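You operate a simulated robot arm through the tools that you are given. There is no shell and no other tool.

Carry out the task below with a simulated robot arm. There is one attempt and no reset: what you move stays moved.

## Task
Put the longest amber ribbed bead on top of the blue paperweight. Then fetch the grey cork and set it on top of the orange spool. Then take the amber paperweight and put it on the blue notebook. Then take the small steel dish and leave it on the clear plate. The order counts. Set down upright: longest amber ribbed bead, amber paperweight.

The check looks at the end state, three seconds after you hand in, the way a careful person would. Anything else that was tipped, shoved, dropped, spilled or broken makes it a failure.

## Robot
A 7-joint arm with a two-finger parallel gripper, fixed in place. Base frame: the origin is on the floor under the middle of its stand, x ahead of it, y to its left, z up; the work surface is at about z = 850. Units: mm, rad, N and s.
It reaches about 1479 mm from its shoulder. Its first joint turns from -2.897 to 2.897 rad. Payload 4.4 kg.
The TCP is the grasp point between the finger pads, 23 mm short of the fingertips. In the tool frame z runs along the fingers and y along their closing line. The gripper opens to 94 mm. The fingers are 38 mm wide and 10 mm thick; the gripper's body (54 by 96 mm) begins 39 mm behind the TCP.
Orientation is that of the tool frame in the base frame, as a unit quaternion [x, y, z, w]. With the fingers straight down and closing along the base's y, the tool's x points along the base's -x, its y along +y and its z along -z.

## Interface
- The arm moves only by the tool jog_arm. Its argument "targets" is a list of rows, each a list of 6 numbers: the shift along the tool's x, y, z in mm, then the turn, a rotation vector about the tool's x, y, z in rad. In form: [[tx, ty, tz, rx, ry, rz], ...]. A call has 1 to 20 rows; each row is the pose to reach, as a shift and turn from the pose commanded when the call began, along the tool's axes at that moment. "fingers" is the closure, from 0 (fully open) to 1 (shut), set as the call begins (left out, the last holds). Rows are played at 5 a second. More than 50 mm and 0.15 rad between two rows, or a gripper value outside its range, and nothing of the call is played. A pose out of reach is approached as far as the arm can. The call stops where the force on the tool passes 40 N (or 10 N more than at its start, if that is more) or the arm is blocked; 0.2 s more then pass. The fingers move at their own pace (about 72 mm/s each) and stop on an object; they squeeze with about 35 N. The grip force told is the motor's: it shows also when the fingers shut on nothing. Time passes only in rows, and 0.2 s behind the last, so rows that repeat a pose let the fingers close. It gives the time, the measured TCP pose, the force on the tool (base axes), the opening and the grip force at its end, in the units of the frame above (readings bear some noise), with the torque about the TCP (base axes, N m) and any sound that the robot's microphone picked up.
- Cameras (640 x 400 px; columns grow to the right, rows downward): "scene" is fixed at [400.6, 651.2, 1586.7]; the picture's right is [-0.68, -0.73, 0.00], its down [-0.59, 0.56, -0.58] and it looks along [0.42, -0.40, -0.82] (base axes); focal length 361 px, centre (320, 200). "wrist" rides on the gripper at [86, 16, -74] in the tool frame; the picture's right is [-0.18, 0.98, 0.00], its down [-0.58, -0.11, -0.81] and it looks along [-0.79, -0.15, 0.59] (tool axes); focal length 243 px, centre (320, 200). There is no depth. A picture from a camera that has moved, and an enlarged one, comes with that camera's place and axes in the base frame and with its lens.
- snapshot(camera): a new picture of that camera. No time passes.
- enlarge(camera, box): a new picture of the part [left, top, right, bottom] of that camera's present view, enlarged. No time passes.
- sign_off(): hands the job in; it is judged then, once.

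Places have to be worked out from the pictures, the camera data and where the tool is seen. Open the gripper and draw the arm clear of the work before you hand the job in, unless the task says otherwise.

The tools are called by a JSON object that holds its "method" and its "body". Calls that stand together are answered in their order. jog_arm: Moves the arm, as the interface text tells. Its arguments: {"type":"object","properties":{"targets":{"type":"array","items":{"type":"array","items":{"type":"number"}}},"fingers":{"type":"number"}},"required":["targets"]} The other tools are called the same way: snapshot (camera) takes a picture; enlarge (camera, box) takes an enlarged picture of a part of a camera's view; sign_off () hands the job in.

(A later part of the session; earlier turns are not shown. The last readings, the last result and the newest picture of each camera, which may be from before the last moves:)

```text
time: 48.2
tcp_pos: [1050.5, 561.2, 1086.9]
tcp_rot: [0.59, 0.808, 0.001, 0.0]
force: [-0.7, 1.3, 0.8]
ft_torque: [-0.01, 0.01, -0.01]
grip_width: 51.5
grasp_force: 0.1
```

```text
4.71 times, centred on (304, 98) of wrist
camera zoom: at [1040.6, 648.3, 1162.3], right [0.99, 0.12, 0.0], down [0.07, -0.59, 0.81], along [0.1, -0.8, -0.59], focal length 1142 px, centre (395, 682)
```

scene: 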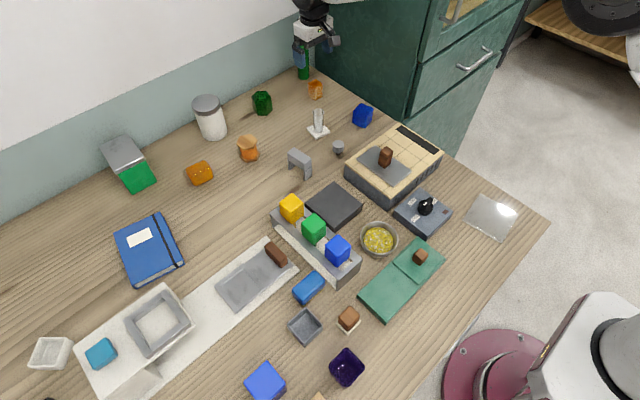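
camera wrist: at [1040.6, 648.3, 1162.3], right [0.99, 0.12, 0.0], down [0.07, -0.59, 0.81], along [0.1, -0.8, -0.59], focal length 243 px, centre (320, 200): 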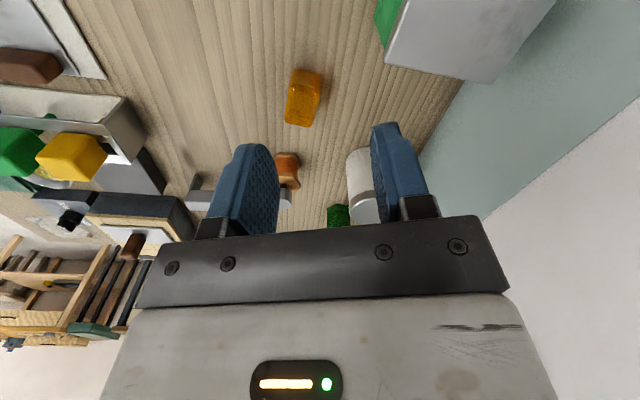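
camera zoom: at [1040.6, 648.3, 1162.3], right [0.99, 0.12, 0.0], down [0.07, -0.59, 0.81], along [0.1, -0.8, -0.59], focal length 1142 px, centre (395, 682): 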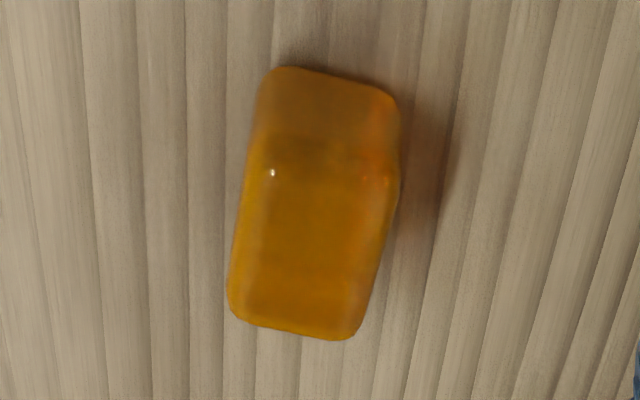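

Measured from both sides the block is about 38 × 53 × 47 mm, similar in height to the blue one, with nothing to suggest that it is tipped, so it stands upright as is. Its centre is (1040, 471); I move above it with yaw −9° so that the fingers close along its 53 mm side, and open fully.

{"method": "jog_arm", "body": {"targets": [[-10, -5, 8, 0, 0, -0.138], [-21, -9, 16, 0, 0, -0.276], [-31, -14, 24, 0, 0, -0.414], [-41, -19, 32, 0, 0, -0.552], [-52, -23, 40, 0, 0, -0.69], [-62, -28, 48, 0, 0, -0.828], [-72, -33, 56, 0, 0, -0.966], [-83, -37, 64, 0, 0, -1.105]], "fingers": 0}}

{"method": "snapshot", "body": {"camera": "wrist"}}

{"method": "enlarge", "body": {"camera": "scene", "box": [100, 80, 300, 205]}}

```text
time: 50.0
tcp_pos: [1042.3, 469.2, 1022.6]
tcp_rot: [0.077, 0.997, 0.001, -0.001]
force: [-0.5, 0.2, 0.4]
ft_torque: [-0.01, -0.01, -0.01]
grip_width: 94.0
grasp_force: 0.3
```

```text
taken
camera wrist: at [958.6, 499.4, 1098.8], right [0.33, 0.94, 0.0], down [0.56, -0.2, 0.81], along [0.76, -0.27, -0.59], focal length 243 px, centre (320, 200)
```

wrist: 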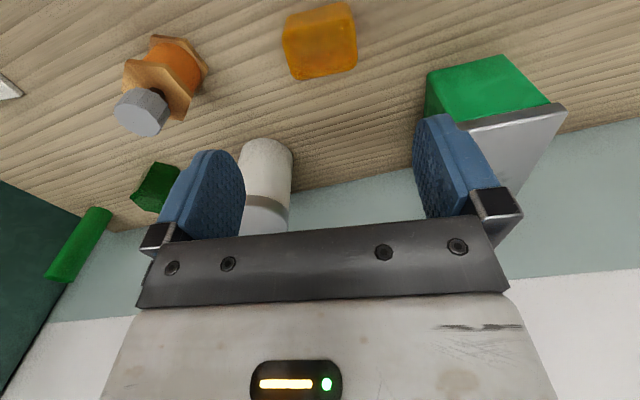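

```text
3.20 times, centred on (200, 142) of scene
camera zoom: at [400.6, 651.2, 1586.7], right [-0.68, -0.73, 0.0], down [-0.59, 0.56, -0.58], along [0.42, -0.4, -0.82], focal length 1154 px, centre (704, 384)
```

zoom: 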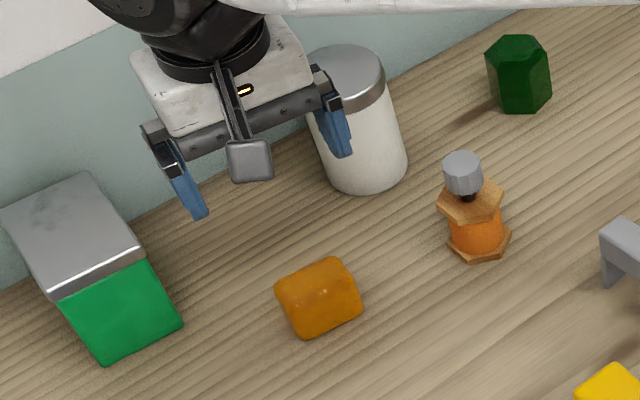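

I zoom in to refine the block's centre from this pose.

{"method": "enlarge", "body": {"camera": "wrist", "box": [270, 0, 370, 90]}}

```text
4.44 times, centred on (320, 45) of wrist
camera zoom: at [958.6, 499.4, 1098.8], right [0.33, 0.94, 0.0], down [0.56, -0.2, 0.81], along [0.76, -0.27, -0.59], focal length 1078 px, centre (320, 889)
```

zoom: 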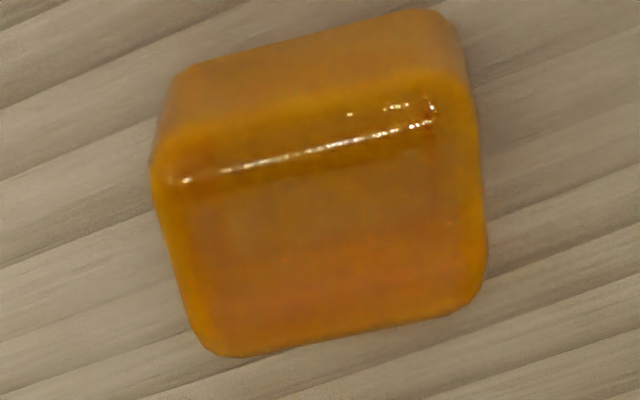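

The block is centred at about (1039.5, 471.5). I descend to z ≈ 880 with the fingers open.

{"method": "jog_arm", "body": {"targets": [[1.6, 0.8, 45, 0, 0, 0], [1.6, 0.8, 90, 0, 0, 0], [1.6, 0.8, 120, 0, 0, 0], [1.6, 0.8, 136, 0, 0, 0], [1.6, 0.8, 142, 0, 0, 0]]}}

{"method": "snapshot", "body": {"camera": "wrist"}}

{"method": "enlarge", "body": {"camera": "scene", "box": [150, 110, 270, 200]}}

```text
time: 51.2
tcp_pos: [1040.2, 470.7, 880.5]
tcp_rot: [0.076, 0.997, 0.0, 0.0]
force: [0.9, 0.0, -0.1]
ft_torque: [0.0, 0.0, -0.01]
grip_width: 94.0
grasp_force: 0.0
```

```text
taken
camera wrist: at [957.0, 500.6, 955.0], right [0.33, 0.94, 0.0], down [0.56, -0.2, 0.81], along [0.76, -0.27, -0.59], focal length 243 px, centre (320, 200)
```

wrist: 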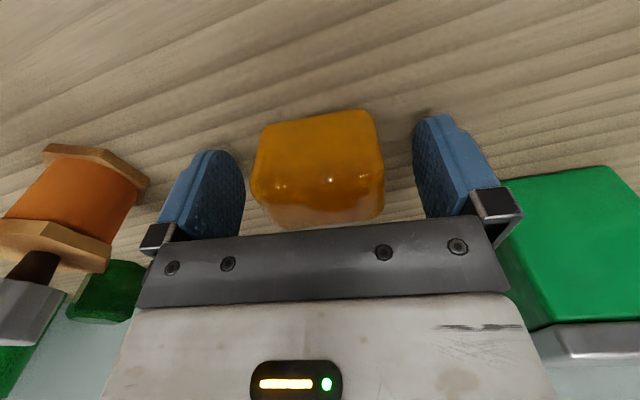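

```text
4.44 times, centred on (210, 155) of scene
camera zoom: at [400.6, 651.2, 1586.7], right [-0.68, -0.73, 0.0], down [-0.59, 0.56, -0.58], along [0.42, -0.4, -0.82], focal length 1603 px, centre (809, 400)
```

zoom: 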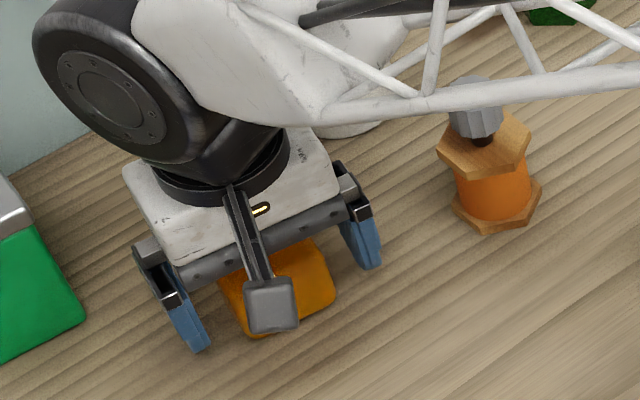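

Everything is clear; the block lies between the fingers. I close on it.

{"method": "jog_arm", "body": {"targets": [[0, 0, 0, 0, 0, 0], [0, 0, 0, 0, 0, 0], [0, 0, 0, 0, 0, 0], [0, 0, 0, 0, 0, 0]], "fingers": 1}}

{"method": "snapshot", "body": {"camera": "wrist"}}

```text
time: 52.2
tcp_pos: [1040.7, 470.5, 881.3]
tcp_rot: [0.076, 0.997, 0.0, 0.001]
force: [0.6, 1.0, 1.3]
ft_torque: [0.1, -0.08, -0.01]
grip_width: 57.8
grasp_force: 35.4
```

```text
taken
camera wrist: at [957.0, 500.6, 955.3], right [0.33, 0.94, 0.0], down [0.56, -0.2, 0.81], along [0.76, -0.27, -0.59], focal length 243 px, centre (320, 200)
```

wrist: 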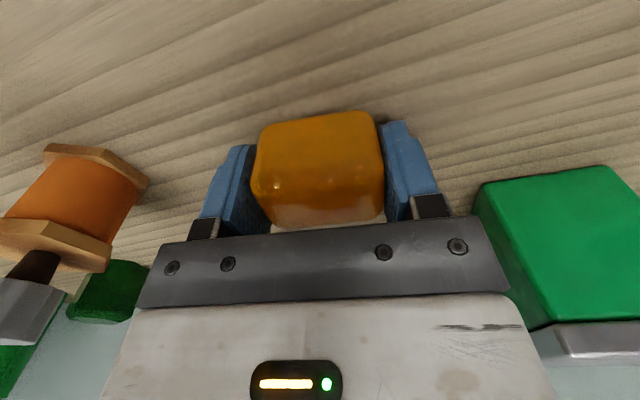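

Gripped at 57.8 mm. I lift straight up, then measure the notebook.

{"method": "jog_arm", "body": {"targets": [[0, 0, -15, 0, 0, 0], [0, 0, -45, 0, 0, 0], [0, 0, -85, 0, 0, 0], [0, 0, -120, 0, 0, 0]]}}

{"method": "snapshot", "body": {"camera": "wrist"}}

{"method": "enlarge", "body": {"camera": "scene", "box": [100, 200, 200, 295]}}

```text
time: 53.2
tcp_pos: [1041.5, 470.1, 1001.3]
tcp_rot: [0.076, 0.997, -0.001, 0.0]
force: [0.2, 0.8, -3.6]
ft_torque: [-0.02, 0.0, -0.01]
grip_width: 58.1
grasp_force: 35.0
```

```text
taken
camera wrist: at [958.6, 500.0, 1075.2], right [0.33, 0.94, 0.0], down [0.56, -0.2, 0.81], along [0.76, -0.27, -0.59], focal length 243 px, centre (320, 200)
```

wrist: 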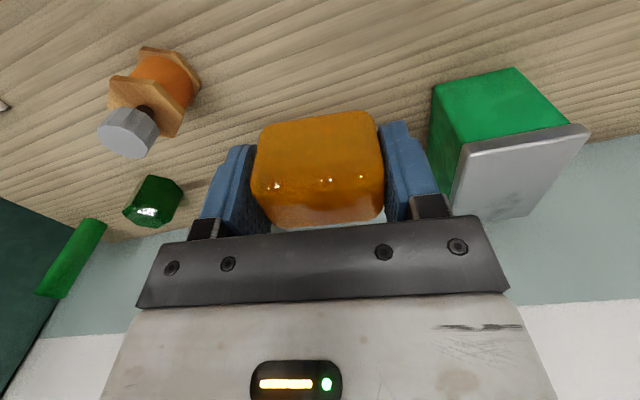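

```text
4.21 times, centred on (150, 248) of scene
camera zoom: at [400.6, 651.2, 1586.7], right [-0.68, -0.73, 0.0], down [-0.59, 0.56, -0.58], along [0.42, -0.4, -0.82], focal length 1519 px, centre (1036, 0)
```

zoom: 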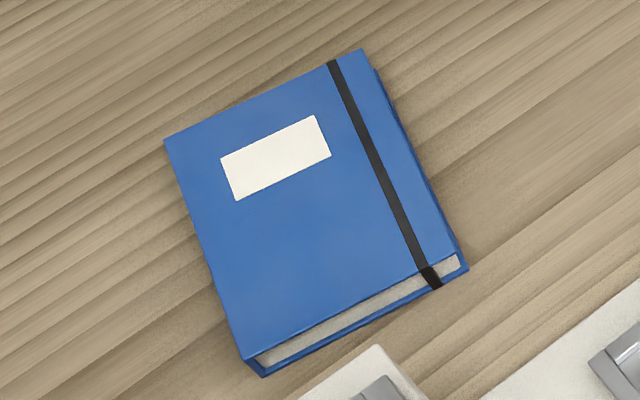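

The notebook's top is at z ≈ 871 with centre about (942, 672), yaw similar to the block. I carry the block to above (936, 677), clear of the strap and the label, staying at z ≈ 1000.

{"method": "jog_arm", "body": {"targets": [[22, 31, 0, 0, 0, 0], [45, 63, 0, 0, 0, 0], [68, 94, 0, 0, 0, 0], [90, 125, 0, 0, 0, 0], [113, 157, 0, 0, 0, 0], [135, 188, 0, 0, 0, 0]]}}

{"method": "snapshot", "body": {"camera": "wrist"}}

{"method": "enlarge", "body": {"camera": "scene", "box": [60, 150, 260, 340]}}

```text
time: 54.6
tcp_pos: [936.1, 678.0, 1001.2]
tcp_rot: [0.078, 0.997, 0.0, 0.0]
force: [0.7, -0.1, -1.8]
ft_torque: [-0.01, -0.01, 0.02]
grip_width: 57.8
grasp_force: 34.6
```

```text
taken
camera wrist: at [853.7, 707.5, 1077.1], right [0.33, 0.94, 0.0], down [0.56, -0.2, 0.81], along [0.76, -0.27, -0.59], focal length 243 px, centre (320, 200)
```

wrist: 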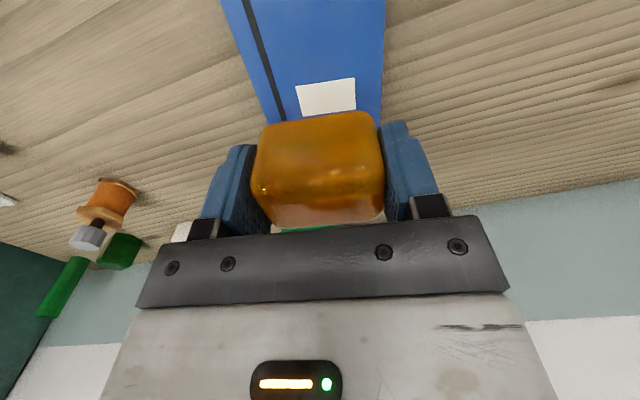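

```text
2.11 times, centred on (160, 245) of scene
camera zoom: at [400.6, 651.2, 1586.7], right [-0.68, -0.73, 0.0], down [-0.59, 0.56, -0.58], along [0.42, -0.4, -0.82], focal length 759 px, centre (657, 105)
```

zoom: 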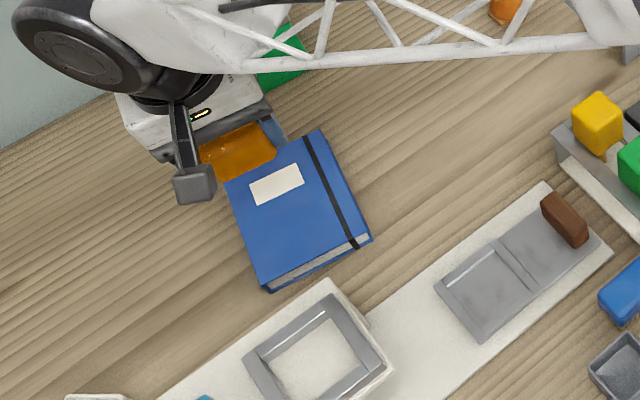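

The block hovers over the notebook with the label just beyond it. I descend to a few mm above the surface.

{"method": "jog_arm", "body": {"targets": [[0, 0, 35, 0, 0, 0], [0, 0, 65, 0, 0, 0], [0, 0, 82, 0, 0, 0], [0, 0, 90, 0, 0, 0]]}}

{"method": "snapshot", "body": {"camera": "wrist"}}

{"method": "enlarge", "body": {"camera": "scene", "box": [100, 180, 200, 280]}}

```text
time: 55.6
tcp_pos: [936.2, 677.2, 910.6]
tcp_rot: [0.077, 0.997, 0.0, 0.0]
force: [0.0, -0.3, -2.8]
ft_torque: [-0.02, 0.0, 0.03]
grip_width: 57.9
grasp_force: 34.8
```

```text
taken
camera wrist: at [853.3, 707.9, 986.2], right [0.33, 0.94, 0.0], down [0.56, -0.2, 0.81], along [0.76, -0.27, -0.59], focal length 243 px, centre (320, 200)
```

wrist: 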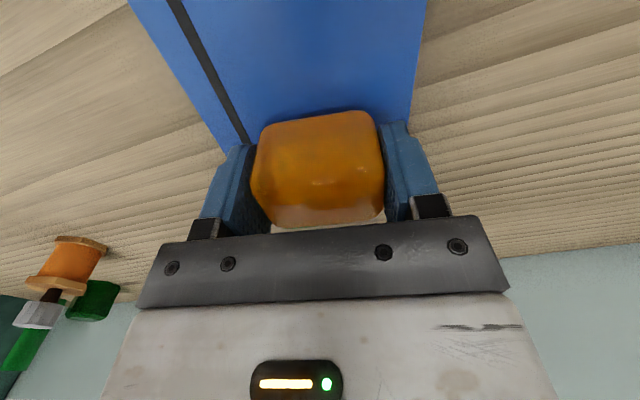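

```text
4.00 times, centred on (150, 230) of scene
camera zoom: at [400.6, 651.2, 1586.7], right [-0.68, -0.73, 0.0], down [-0.59, 0.56, -0.58], along [0.42, -0.4, -0.82], focal length 1443 px, centre (1000, 80)
```

zoom: 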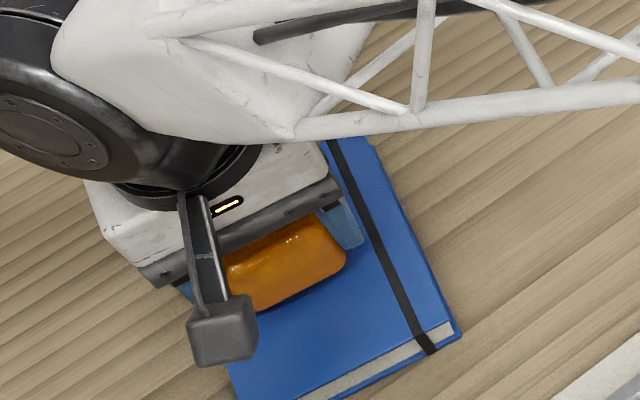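

I lower the last millimetres in small steps, watching the force.

{"method": "jog_arm", "body": {"targets": [[0, 0, 2, 0, 0, 0], [0, 0, 4, 0, 0, 0], [0, 0, 5, 0, 0, 0]]}}

```text
time: 56.4
tcp_pos: [935.9, 677.5, 905.4]
tcp_rot: [0.076, 0.997, -0.001, 0.001]
force: [0.4, -0.3, -2.2]
ft_torque: [0.03, -0.03, 0.01]
grip_width: 57.8
grasp_force: 34.8
```

{"method": "jog_arm", "body": {"targets": [[0, 0, 1, 0, 0, 0], [0, 0, 2, 0, 0, 0]]}}

```text
time: 57.0
tcp_pos: [936.0, 677.6, 903.0]
tcp_rot: [0.077, 0.997, 0.0, 0.0]
force: [0.0, -0.1, -2.0]
ft_torque: [-0.01, -0.01, 0.03]
grip_width: 57.7
grasp_force: 35.1
```

Still no contact (the −2 N is the block's weight). I continue by about a millimetre per step.

{"method": "jog_arm", "body": {"targets": [[0, 0, 0.8, 0, 0, 0], [0, 0, 1.5, 0, 0, 0]]}}

```text
time: 57.6
tcp_pos: [937.3, 677.1, 904.8]
tcp_rot: [0.077, 0.997, 0.0, 0.001]
force: [-2.8, 2.6, 16.8]
ft_torque: [-0.27, 0.31, -0.02]
grip_width: 57.8
grasp_force: 35.1
```

Contact at 17 N, touching slightly at one corner first. I ease back half a millimetre and open the fingers gently to let it settle.

{"method": "jog_arm", "body": {"targets": [[0, 0, -0.6, 0, 0, 0], [0, 0, -0.6, 0, 0, 0], [0, 0, -0.6, 0, 0, 0], [0, 0, -0.6, 0, 0, 0]], "fingers": 0.2}}

{"method": "snapshot", "body": {"camera": "wrist"}}

{"method": "enlarge", "body": {"camera": "scene", "box": [100, 180, 200, 280]}}

```text
time: 58.6
tcp_pos: [935.9, 677.9, 902.1]
tcp_rot: [0.077, 0.997, 0.0, 0.0]
force: [-0.1, 0.3, 0.6]
ft_torque: [0.03, 0.04, 0.0]
grip_width: 75.3
grasp_force: 0.1
```

```text
taken
camera wrist: at [852.9, 707.5, 977.5], right [0.33, 0.94, 0.0], down [0.56, -0.2, 0.81], along [0.76, -0.27, -0.59], focal length 243 px, centre (320, 200)
```

wrist: 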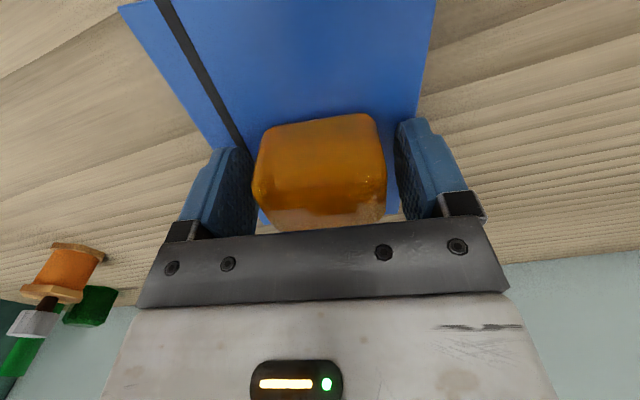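

```text
4.00 times, centred on (150, 230) of scene
camera zoom: at [400.6, 651.2, 1586.7], right [-0.68, -0.73, 0.0], down [-0.59, 0.56, -0.58], along [0.42, -0.4, -0.82], focal length 1443 px, centre (1000, 80)
```

zoom: 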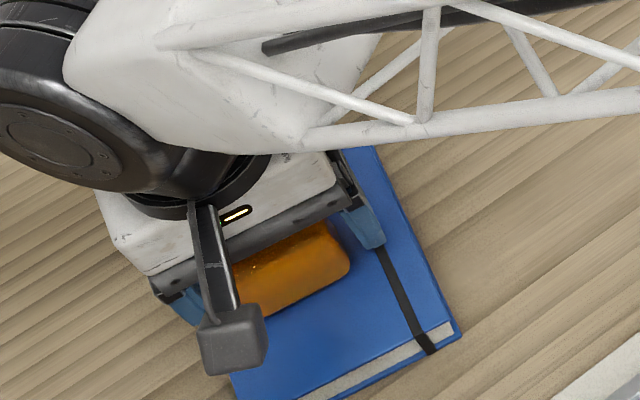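

The block rests on the notebook, released. I rise straight up.

{"method": "jog_arm", "body": {"targets": [[0, 0, -15, 0, 0, 0], [0, 0, -45, 0, 0, 0], [0, 0, -90, 0, 0, 0], [0, 0, -135, 0, 0, 0], [0, 0, -175, 0, 0, 0]]}}

{"method": "snapshot", "body": {"camera": "wrist"}}

{"method": "snapshot", "body": {"camera": "scene"}}

```text
time: 59.8
tcp_pos: [935.9, 677.2, 1077.1]
tcp_rot: [0.077, 0.997, -0.001, -0.001]
force: [1.4, 0.3, -0.6]
ft_torque: [0.02, 0.01, 0.03]
grip_width: 75.3
grasp_force: 0.0
```

```text
taken
camera wrist: at [854.2, 708.2, 1152.9], right [0.33, 0.94, 0.0], down [0.56, -0.2, 0.81], along [0.76, -0.27, -0.59], focal length 243 px, centre (320, 200)
```

wrist: 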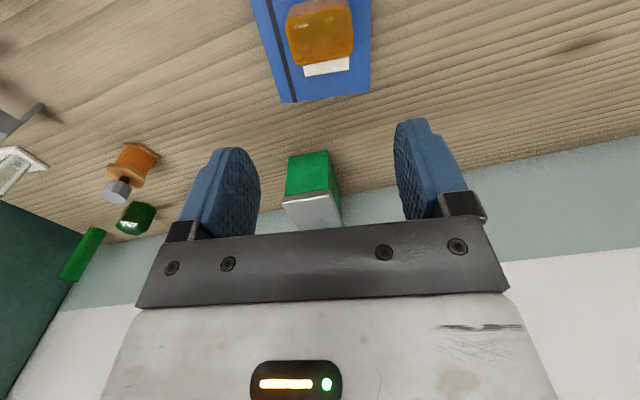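

```text
taken
```

scene: 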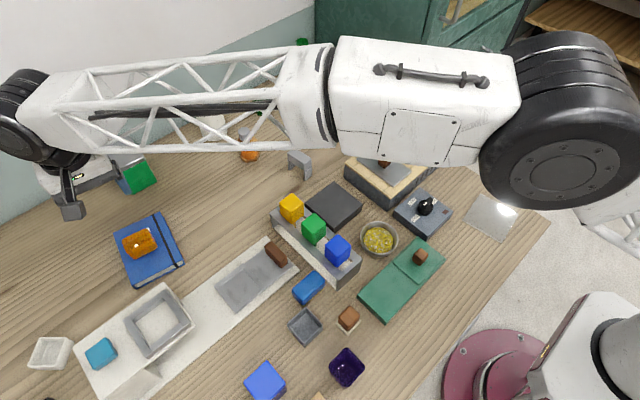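

The amber block sits on the notebook. Next is the steel dish; I fly back to view it from the robot side at yaw 0.

{"method": "jog_arm", "body": {"targets": [[26, -30, -2, 0, 0, -0.01], [52, -61, -4, 0, 0, -0.02], [78, -91, -6, 0, 0, -0.03], [104, -121, -8, 0, 0, -0.04], [130, -151, -10, 0, 0, -0.05], [156, -181, -10, 0, 0, -0.06], [182, -211, -10, 0, 0, -0.07], [208, -241, -10, 0, 0, -0.08], [234, -271, -10, 0, 0, -0.09], [260, -301, -10, 0, 0, -0.1], [286, -331, -10, 0, 0, -0.11], [312, -361, -10, 0, 0, -0.12], [338, -391, -10, 0, 0, -0.13], [364, -421, -10, 0, 0, -0.142], [390, -452, -10, 0, 0, -0.154]], "fingers": 0}}

{"method": "snapshot", "body": {"camera": "wrist"}}

{"method": "enlarge", "body": {"camera": "scene", "box": [90, 200, 210, 290]}}

```text
time: 63.0
tcp_pos: [484.9, 293.2, 1087.8]
tcp_rot: [0.001, 1.0, 0.0, -0.001]
force: [-0.6, 0.3, 0.4]
ft_torque: [0.01, 0.0, -0.02]
grip_width: 94.0
grasp_force: 0.1
```

```text
taken
camera wrist: at [398.5, 309.6, 1162.5], right [0.18, 0.98, 0.0], down [0.58, -0.11, 0.81], along [0.79, -0.15, -0.59], focal length 243 px, centre (320, 200)
```

wrist: 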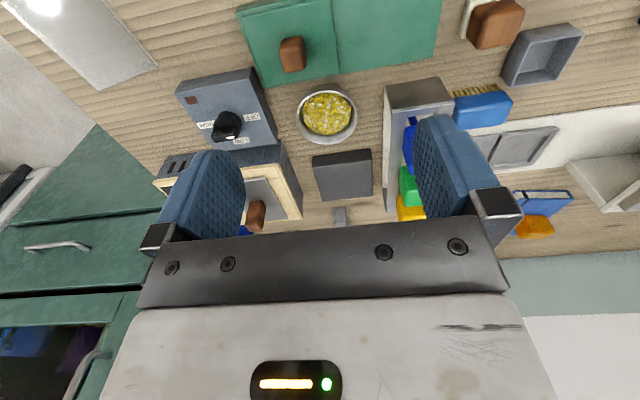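

```text
4.44 times, centred on (150, 245) of scene
camera zoom: at [400.6, 651.2, 1586.7], right [-0.68, -0.73, 0.0], down [-0.59, 0.56, -0.58], along [0.42, -0.4, -0.82], focal length 1603 px, centre (1076, 0)
```

zoom: 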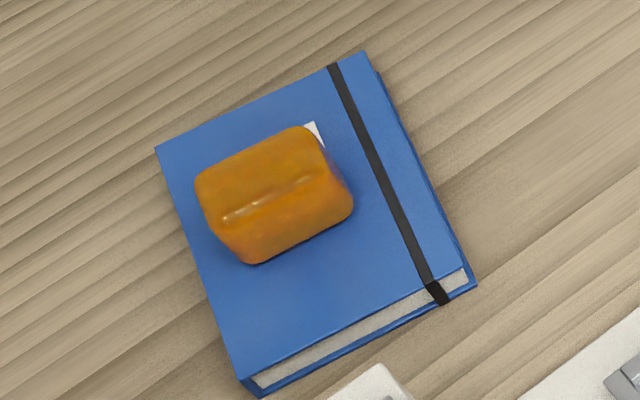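

The amber block looks good. Now I zoom in on the dish from the wrist and scene cameras for its rim centre, height and surroundings.

{"method": "enlarge", "body": {"camera": "wrist", "box": [276, 65, 376, 165]}}

{"method": "enlarge", "body": {"camera": "scene", "box": [350, 210, 414, 270]}}

{"method": "enlarge", "body": {"camera": "wrist", "box": [0, 0, 300, 160]}}

```text
4.00 times, centred on (326, 115) of wrist
camera zoom: at [398.5, 309.6, 1162.5], right [0.18, 0.98, 0.0], down [0.58, -0.11, 0.81], along [0.79, -0.15, -0.59], focal length 970 px, centre (296, 540)
```

zoom: 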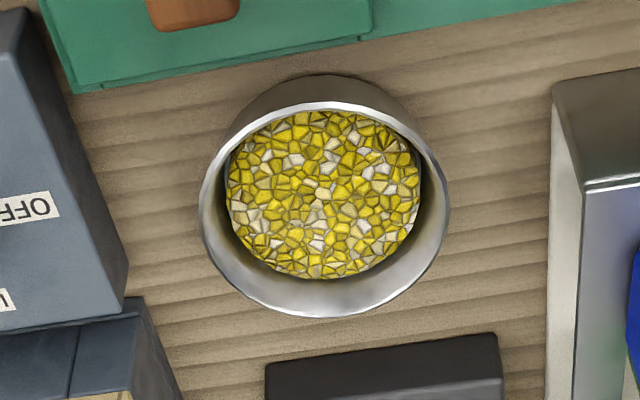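

```text
6.67 times, centred on (382, 240) of scene
camera zoom: at [400.6, 651.2, 1586.7], right [-0.68, -0.73, 0.0], down [-0.59, 0.56, -0.58], along [0.42, -0.4, -0.82], focal length 2404 px, centre (-93, -67)
```

zoom: 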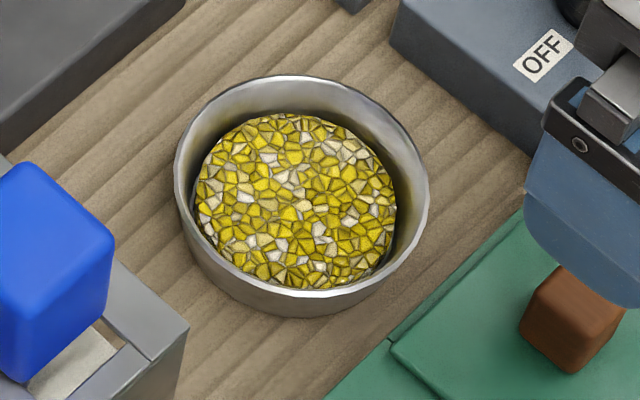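

```text
2.13 times, centred on (150, 80) of wrist
camera zoom: at [398.5, 309.6, 1162.5], right [0.18, 0.98, 0.0], down [0.58, -0.11, 0.81], along [0.79, -0.15, -0.59], focal length 518 px, centre (683, 456)
```

zoom: 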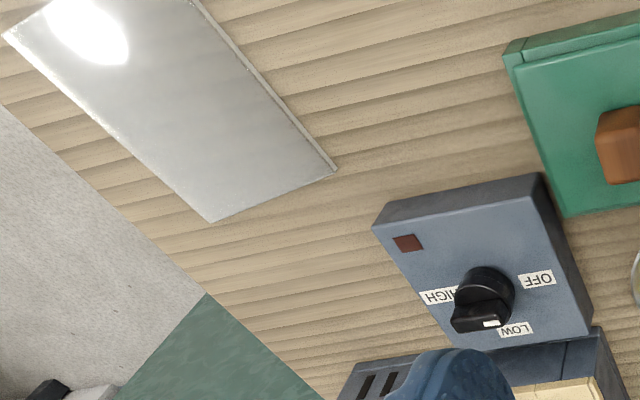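

Triangulation gives the dish rim at z ≈ 877, centre about (601, 281), diameter about 85 mm. I move above it for a finer check.

{"method": "jog_arm", "body": {"targets": [[-29, -3, 0, 0, 0, 0], [-58, -6, 20, 0, 0, 0], [-87, -9, 45, 0, 0, 0], [-116, -12, 70, 0, 0, 0], [-116, -12, 88, 0, 0, 0]]}}

{"method": "snapshot", "body": {"camera": "wrist"}}

{"method": "enlarge", "body": {"camera": "wrist", "box": [250, 0, 390, 120]}}

{"method": "snapshot", "body": {"camera": "scene"}}

```text
time: 64.2
tcp_pos: [595.3, 281.0, 997.1]
tcp_rot: [0.0, 1.0, 0.0, 0.0]
force: [-0.3, 0.7, 0.3]
ft_torque: [0.03, -0.01, 0.0]
grip_width: 93.9
grasp_force: 0.1
```

```text
taken
camera wrist: at [509.3, 296.9, 1071.9], right [0.18, 0.98, 0.0], down [0.58, -0.11, 0.81], along [0.79, -0.15, -0.59], focal length 243 px, centre (320, 200)
```

wrist: 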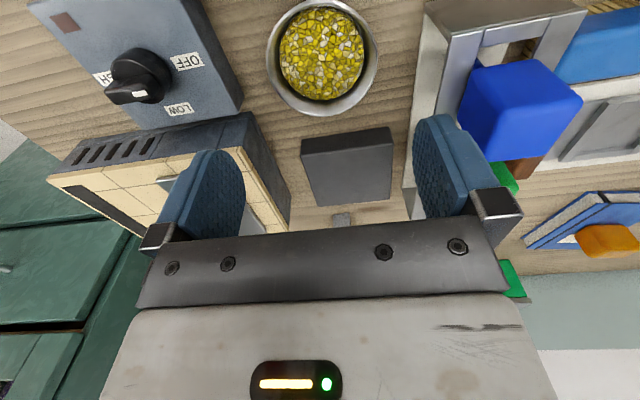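

```text
3.33 times, centred on (320, 60) of wrist
camera zoom: at [509.3, 296.9, 1071.9], right [0.18, 0.98, 0.0], down [0.58, -0.11, 0.81], along [0.79, -0.15, -0.59], focal length 809 px, centre (320, 667)
```

zoom: 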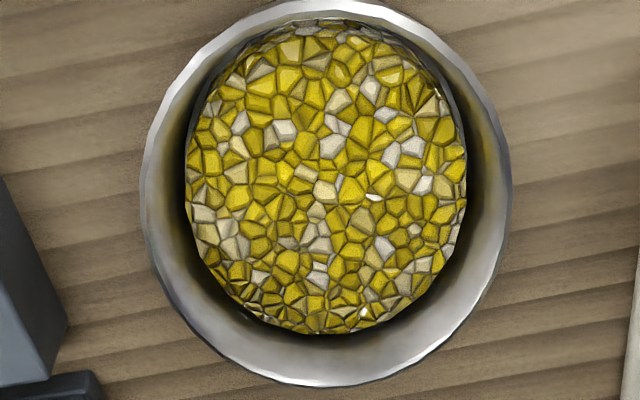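

```text
taken
```

scene: 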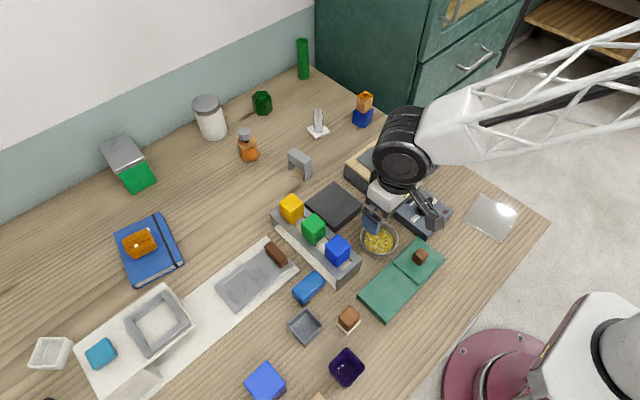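

The dish centre is about (600.3, 281) and the rim about 86 mm wide, leaving 4 mm per side. I correct x by 5 mm and lower until the fingertips are just above the rim, then check.

{"method": "jog_arm", "body": {"targets": [[-5, 0, 30, 0, 0, 0], [-5, 0, 60, 0, 0, 0], [-5, 0, 85, 0, 0, 0], [-5, 0, 85, 0, 0, 0]]}}

{"method": "snapshot", "body": {"camera": "wrist"}}

{"method": "enlarge", "body": {"camera": "scene", "box": [340, 190, 420, 260]}}

```text
time: 65.2
tcp_pos: [603.1, 276.9, 913.5]
tcp_rot: [-0.001, 1.0, 0.0, 0.0]
force: [-0.2, -0.4, -0.5]
ft_torque: [-0.02, -0.06, 0.01]
grip_width: 94.0
grasp_force: 0.1
```

```text
taken
camera wrist: at [516.0, 293.5, 988.6], right [0.18, 0.98, 0.0], down [0.58, -0.11, 0.81], along [0.79, -0.15, -0.59], focal length 243 px, centre (320, 200)
```

wrist: 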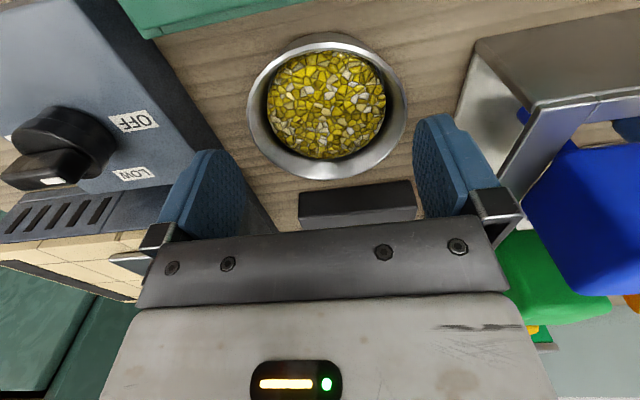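

```text
5.71 times, centred on (380, 225) of scene
camera zoom: at [400.6, 651.2, 1586.7], right [-0.68, -0.73, 0.0], down [-0.59, 0.56, -0.58], along [0.42, -0.4, -0.82], focal length 2061 px, centre (-23, 57)
```

zoom: 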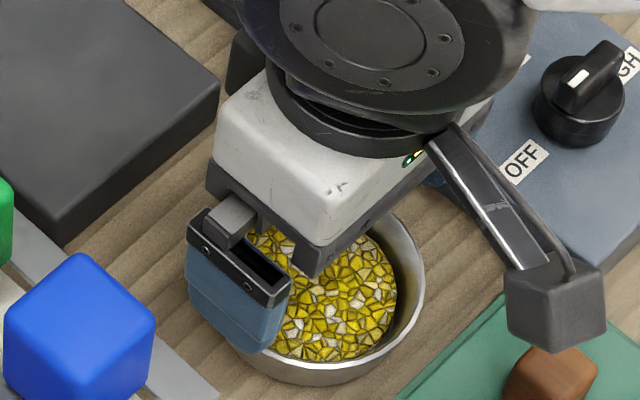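

The arm has drifted about 4 mm in −y, so I check the alignment with a zoomed view before going lower.

{"method": "enlarge", "body": {"camera": "wrist", "box": [150, 20, 500, 240]}}

{"method": "jog_arm", "body": {"targets": [[0, 0, 0, 0, 0, 0]]}}

```text
1.82 times, centred on (325, 130) of wrist
camera zoom: at [516.0, 293.5, 988.6], right [0.18, 0.98, 0.0], down [0.58, -0.11, 0.81], along [0.79, -0.15, -0.59], focal length 441 px, centre (311, 327)
```

zoom: 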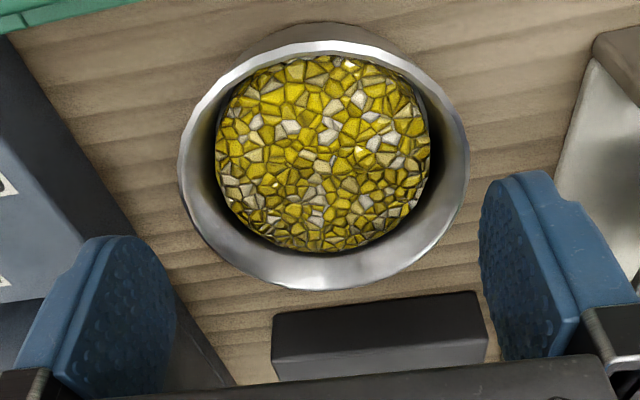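

```text
time: 65.6
tcp_pos: [602.4, 276.5, 914.1]
tcp_rot: [-0.001, 1.0, 0.0, 0.001]
force: [-0.1, 1.3, -0.6]
ft_torque: [-0.01, 0.02, -0.01]
grip_width: 94.1
grasp_force: 0.2
```

The dish centre is confirmed at (600.8, 281.3), while the TCP is at (602.5, 276.7). I correct by (−1.7, +4.6) and recheck.

{"method": "jog_arm", "body": {"targets": [[1.7, 4.6, 0, 0, 0, 0], [1.7, 4.6, 0, 0, 0, 0], [1.7, 4.6, 0, 0, 0, 0]]}}

{"method": "snapshot", "body": {"camera": "wrist"}}

```text
time: 66.4
tcp_pos: [601.6, 281.0, 913.8]
tcp_rot: [0.0, 1.0, 0.0, 0.0]
force: [0.7, -0.1, 0.0]
ft_torque: [0.02, 0.02, 0.0]
grip_width: 93.9
grasp_force: 0.0
```

```text
taken
camera wrist: at [514.3, 298.5, 988.8], right [0.18, 0.98, 0.0], down [0.58, -0.11, 0.81], along [0.79, -0.15, -0.59], focal length 243 px, centre (320, 200)
```

wrist: 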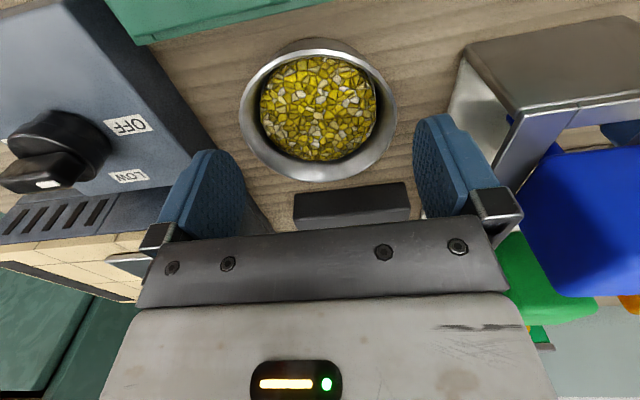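

Aligned now at (601.6, 281.0). I lower in short stages, checking for sideways drift.

{"method": "jog_arm", "body": {"targets": [[0, 0, 5, 0, 0, 0], [0, 0, 10, 0, 0, 0], [0, 0, 10, 0, 0, 0]]}}

{"method": "snapshot", "body": {"camera": "wrist"}}

```text
time: 67.2
tcp_pos: [600.8, 282.2, 905.0]
tcp_rot: [0.0, 1.0, -0.001, 0.0]
force: [-0.4, 0.5, -0.1]
ft_torque: [0.0, 0.0, 0.0]
grip_width: 94.2
grasp_force: 0.0
```

```text
taken
camera wrist: at [514.5, 299.6, 979.8], right [0.18, 0.98, 0.0], down [0.58, -0.11, 0.81], along [0.79, -0.15, -0.59], focal length 243 px, centre (320, 200)
```

wrist: 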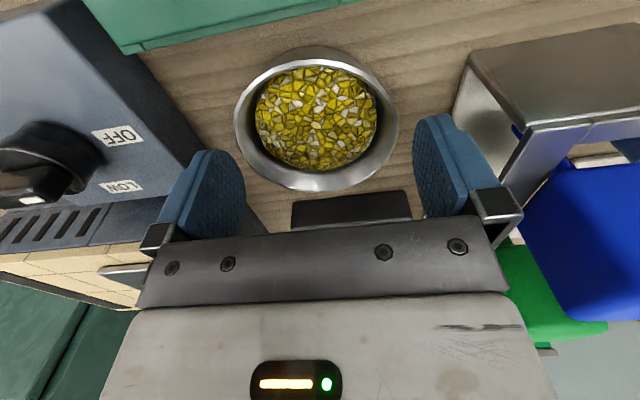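

I compute the dish's offset relative to the fingers directly in the camera frame with a zoom.

{"method": "enlarge", "body": {"camera": "wrist", "box": [215, 30, 415, 205]}}

```text
2.29 times, centred on (315, 118) of wrist
camera zoom: at [514.5, 299.6, 979.8], right [0.18, 0.98, 0.0], down [0.58, -0.11, 0.81], along [0.79, -0.15, -0.59], focal length 555 px, centre (331, 389)
```

zoom: 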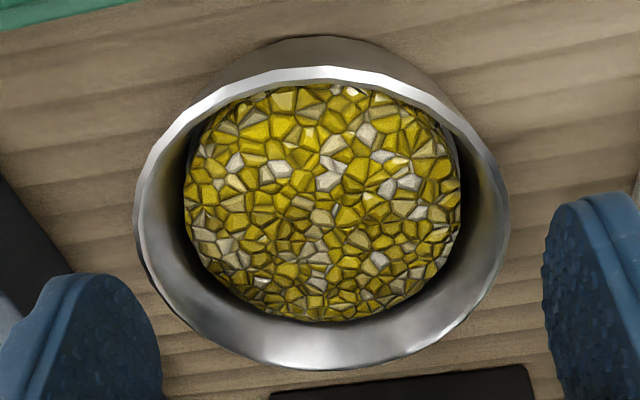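

In the camera frame the dish centre is about 2.7 mm to the −y side of the finger midplane. I correct that and verify again.

{"method": "jog_arm", "body": {"targets": [[0, -2.7, 0, 0, 0, 0], [0, -2.7, 0, 0, 0, 0], [0, -2.7, 0, 0, 0, 0]]}}

{"method": "enlarge", "body": {"camera": "wrist", "box": [215, 30, 415, 205]}}

```text
time: 68.0
tcp_pos: [600.8, 279.7, 904.4]
tcp_rot: [0.0, 1.0, 0.001, 0.0]
force: [0.8, -0.7, 0.0]
ft_torque: [-0.01, -0.01, 0.02]
grip_width: 93.7
grasp_force: 0.0
```

```text
2.29 times, centred on (315, 118) of wrist
camera zoom: at [514.8, 297.3, 979.6], right [0.18, 0.98, 0.0], down [0.58, -0.11, 0.81], along [0.79, -0.15, -0.59], focal length 555 px, centre (331, 389)
```

zoom: 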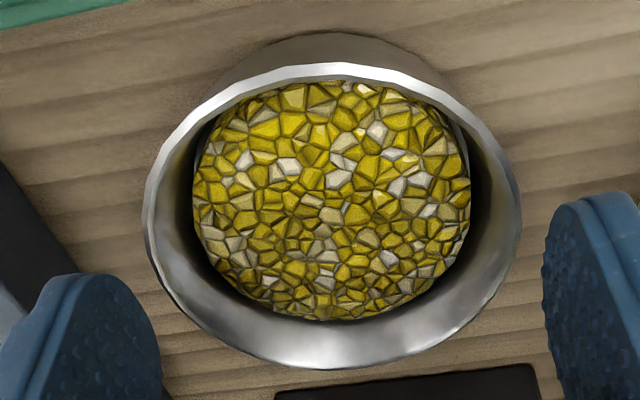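

Aligned within half a millimetre. I lower to z ≈ 890 first and check the force.

{"method": "jog_arm", "body": {"targets": [[0, 0, 5, 0, 0, 0], [0, 0, 10, 0, 0, 0], [0, 0, 14, 0, 0, 0], [0, 0, 14, 0, 0, 0]]}}

{"method": "snapshot", "body": {"camera": "wrist"}}

{"method": "enlarge", "body": {"camera": "scene", "box": [350, 200, 414, 260]}}

```text
time: 69.0
tcp_pos: [601.6, 281.5, 891.6]
tcp_rot: [0.0, 1.0, 0.001, 0.0]
force: [0.4, 0.1, -0.5]
ft_torque: [0.01, 0.0, 0.03]
grip_width: 94.0
grasp_force: 0.1
```

```text
taken
camera wrist: at [514.8, 298.1, 965.7], right [0.18, 0.98, 0.0], down [0.58, -0.11, 0.81], along [0.79, -0.15, -0.59], focal length 243 px, centre (320, 200)
```

wrist: 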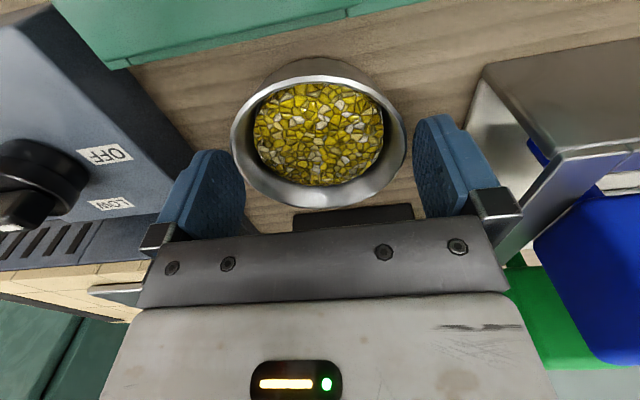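

```text
6.67 times, centred on (382, 230) of scene
camera zoom: at [400.6, 651.2, 1586.7], right [-0.68, -0.73, 0.0], down [-0.59, 0.56, -0.58], along [0.42, -0.4, -0.82], focal length 2404 px, centre (-93, 0)
```

zoom: 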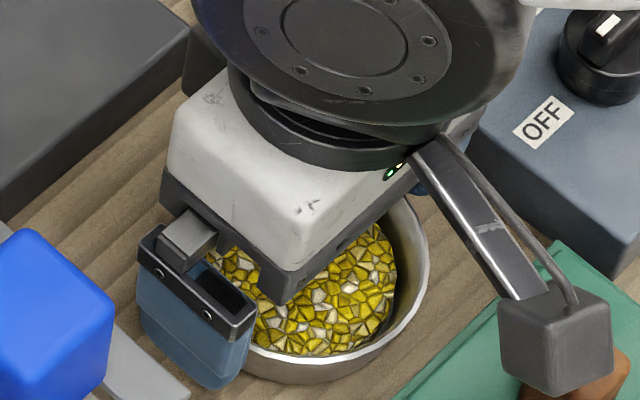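

The fingertips are now below the rim with no contact. I check the alignment once more by zoom.

{"method": "enlarge", "body": {"camera": "wrist", "box": [150, 40, 480, 250]}}

```text
1.90 times, centred on (315, 145) of wrist
camera zoom: at [514.8, 298.1, 965.7], right [0.18, 0.98, 0.0], down [0.58, -0.11, 0.81], along [0.79, -0.15, -0.59], focal length 462 px, centre (330, 305)
```

zoom: 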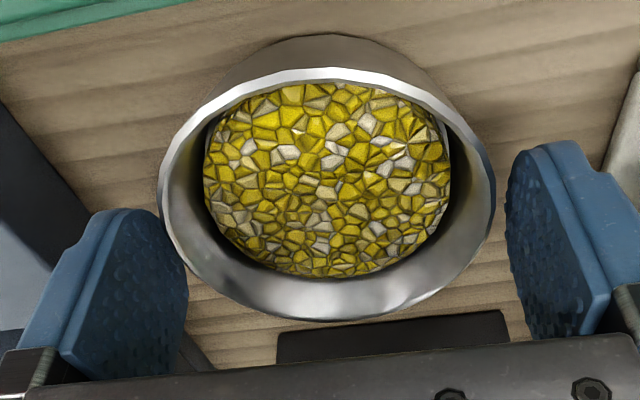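

The dish is 1.2 mm to −y; I correct it while lowering the last 15 mm in small steps.

{"method": "jog_arm", "body": {"targets": [[0, -1.2, 0, 0, 0, 0], [0, -1.2, 5, 0, 0, 0], [0, -1.2, 10, 0, 0, 0], [0, -1.2, 14.5, 0, 0, 0], [0, -1.2, 14.5, 0, 0, 0]]}}

{"method": "snapshot", "body": {"camera": "wrist"}}

```text
time: 70.2
tcp_pos: [600.1, 279.9, 875.5]
tcp_rot: [0.0, 1.0, 0.0, 0.0]
force: [-1.3, 0.8, -0.2]
ft_torque: [0.01, 0.03, 0.0]
grip_width: 93.9
grasp_force: 0.1
```

```text
taken
camera wrist: at [514.6, 296.7, 950.0], right [0.18, 0.98, 0.0], down [0.58, -0.11, 0.81], along [0.79, -0.15, -0.59], focal length 243 px, centre (320, 200)
```

wrist: 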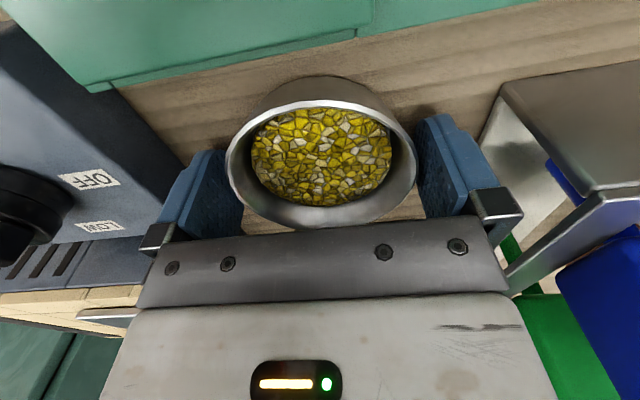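

The dish sits between the fingers at the right depth. I close the gripper.

{"method": "jog_arm", "body": {"targets": [[0, 0, 0, 0, 0, 0], [0, 0, 0, 0, 0, 0], [0, 0, 0, 0, 0, 0], [0, 0, 0, 0, 0, 0]], "fingers": 1}}

{"method": "snapshot", "body": {"camera": "wrist"}}

```text
time: 71.2
tcp_pos: [601.4, 279.0, 875.9]
tcp_rot: [0.0, 1.0, 0.0, 0.0]
force: [0.7, -0.9, 0.5]
ft_torque: [-0.04, 0.01, 0.0]
grip_width: 85.2
grasp_force: 34.8
```

```text
taken
camera wrist: at [514.6, 296.7, 950.1], right [0.18, 0.98, 0.0], down [0.58, -0.11, 0.81], along [0.79, -0.15, -0.59], focal length 243 px, centre (320, 200)
```

wrist: 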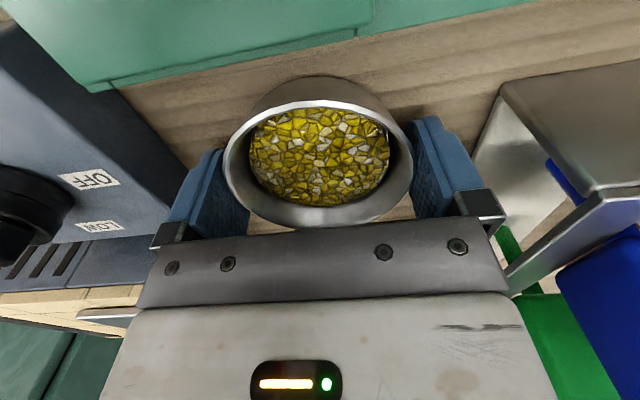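

Gripped at 85.2 mm. I lift slowly and look for any tilt.

{"method": "jog_arm", "body": {"targets": [[0, 0, -3, 0, 0, 0], [0, 0, -8, 0, 0, 0], [0, 0, -15, 0, 0, 0], [0, 0, -25, 0, 0, 0], [0, 0, -25, 0, 0, 0]]}}

{"method": "snapshot", "body": {"camera": "wrist"}}

{"method": "enlarge", "body": {"camera": "scene", "box": [350, 200, 414, 260]}}

```text
time: 72.4
tcp_pos: [601.1, 279.1, 901.0]
tcp_rot: [0.0, 1.0, 0.0, 0.001]
force: [1.0, -0.1, -2.0]
ft_torque: [-0.01, 0.01, 0.03]
grip_width: 85.1
grasp_force: 35.1
```

```text
taken
camera wrist: at [514.4, 295.9, 976.1], right [0.18, 0.98, 0.0], down [0.58, -0.11, 0.81], along [0.79, -0.15, -0.59], focal length 243 px, centre (320, 200)
```

wrist: 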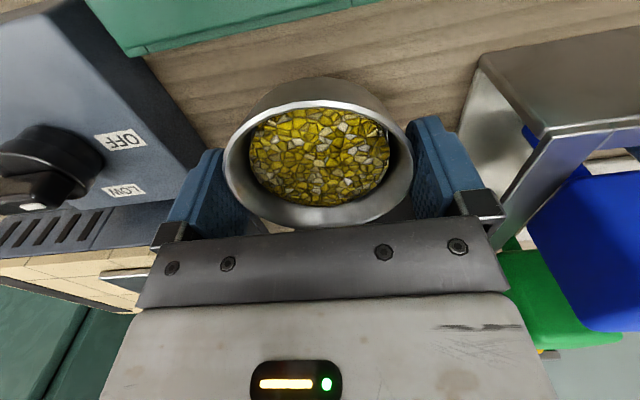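

```text
6.67 times, centred on (382, 230) of scene
camera zoom: at [400.6, 651.2, 1586.7], right [-0.68, -0.73, 0.0], down [-0.59, 0.56, -0.58], along [0.42, -0.4, -0.82], focal length 2404 px, centre (-93, 0)
```

zoom: 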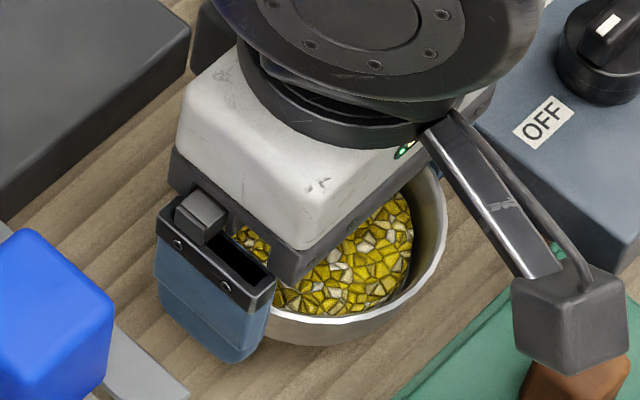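

The dish hangs level, about 2 N. I lift it gently to z ≈ 1000.

{"method": "jog_arm", "body": {"targets": [[0, 0, -6, 0, 0, 0], [0, 0, -16, 0, 0, 0], [0, 0, -30, 0, 0, 0], [0, 0, -45, 0, 0, 0], [0, 0, -60, 0, 0, 0], [0, 0, -75, 0, 0, 0], [0, 0, -87, 0, 0, 0], [0, 0, -95, 0, 0, 0]]}}

{"method": "snapshot", "body": {"camera": "wrist"}}

```text
time: 74.2
tcp_pos: [601.9, 280.6, 997.0]
tcp_rot: [0.0, 1.0, 0.001, 0.0]
force: [-0.2, 0.5, -1.9]
ft_torque: [0.01, 0.02, 0.01]
grip_width: 84.9
grasp_force: 35.4
```

```text
taken
camera wrist: at [514.6, 297.8, 1071.9], right [0.18, 0.98, 0.0], down [0.58, -0.11, 0.81], along [0.79, -0.15, -0.59], focal length 243 px, centre (320, 200)
```

wrist: 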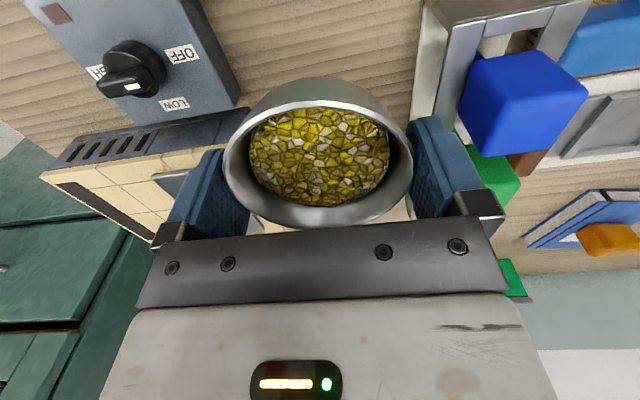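

Level and full. I carry it slowly at this height towards the plate centre (460, 31).

{"method": "jog_arm", "body": {"targets": [[3, -5, 0, 0, 0, 0], [8, -14, 0, 0, 0, 0], [16, -28, 0, 0, 0, 0], [25, -44, 0, 0, 0, 0], [34, -60, 0, 0, 0, 0], [43, -76, 0, 0, 0, 0], [52, -92, 0, 0, 0, 0], [61, -108, 0, 0, 0, 0], [70, -125, 0, 0, 0, 0], [79, -141, 0, 0, 0, 0], [88, -157, 0, 0, 0, 0], [97, -173, 0, 0, 0, 0], [106, -189, 0, 0, 0, 0], [115, -205, 0, 0, 0, 0], [123, -220, 0, 0, 0, 0], [130, -232, 0, 0, 0, 0], [136, -242, 0, 0, 0, 0], [140, -249, 0, 0, 0, 0], [140.5, -250.5, 0, 0, 0, 0]]}}

{"method": "snapshot", "body": {"camera": "wrist"}}

{"method": "snapshot", "body": {"camera": "scene"}}

```text
time: 78.2
tcp_pos: [461.5, 29.1, 996.4]
tcp_rot: [0.0, 1.0, 0.0, 0.0]
force: [0.1, -0.2, -1.8]
ft_torque: [0.0, 0.0, -0.01]
grip_width: 85.1
grasp_force: 34.9
```

```text
taken
camera wrist: at [374.1, 45.7, 1070.9], right [0.18, 0.98, 0.0], down [0.58, -0.11, 0.81], along [0.79, -0.15, -0.59], focal length 243 px, centre (320, 200)
```

wrist: 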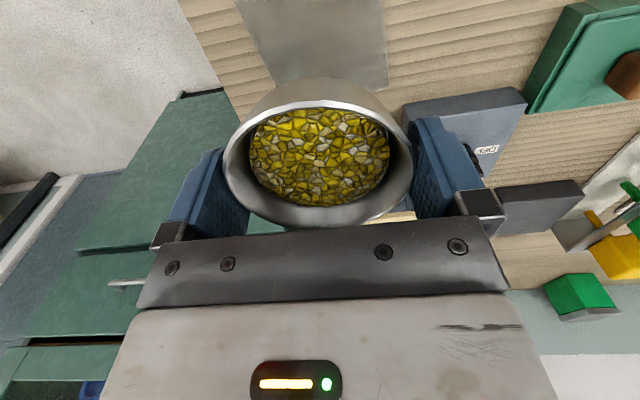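

```text
taken
```

scene: 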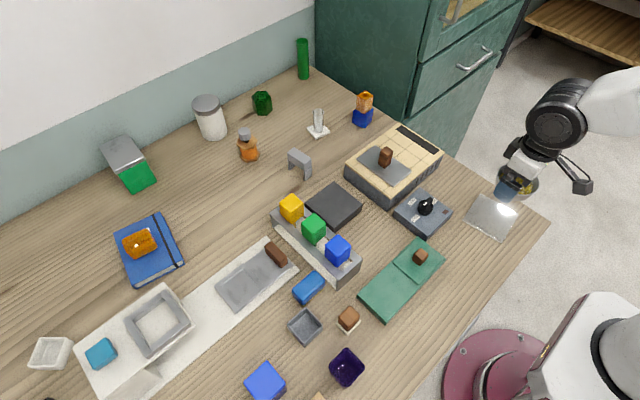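

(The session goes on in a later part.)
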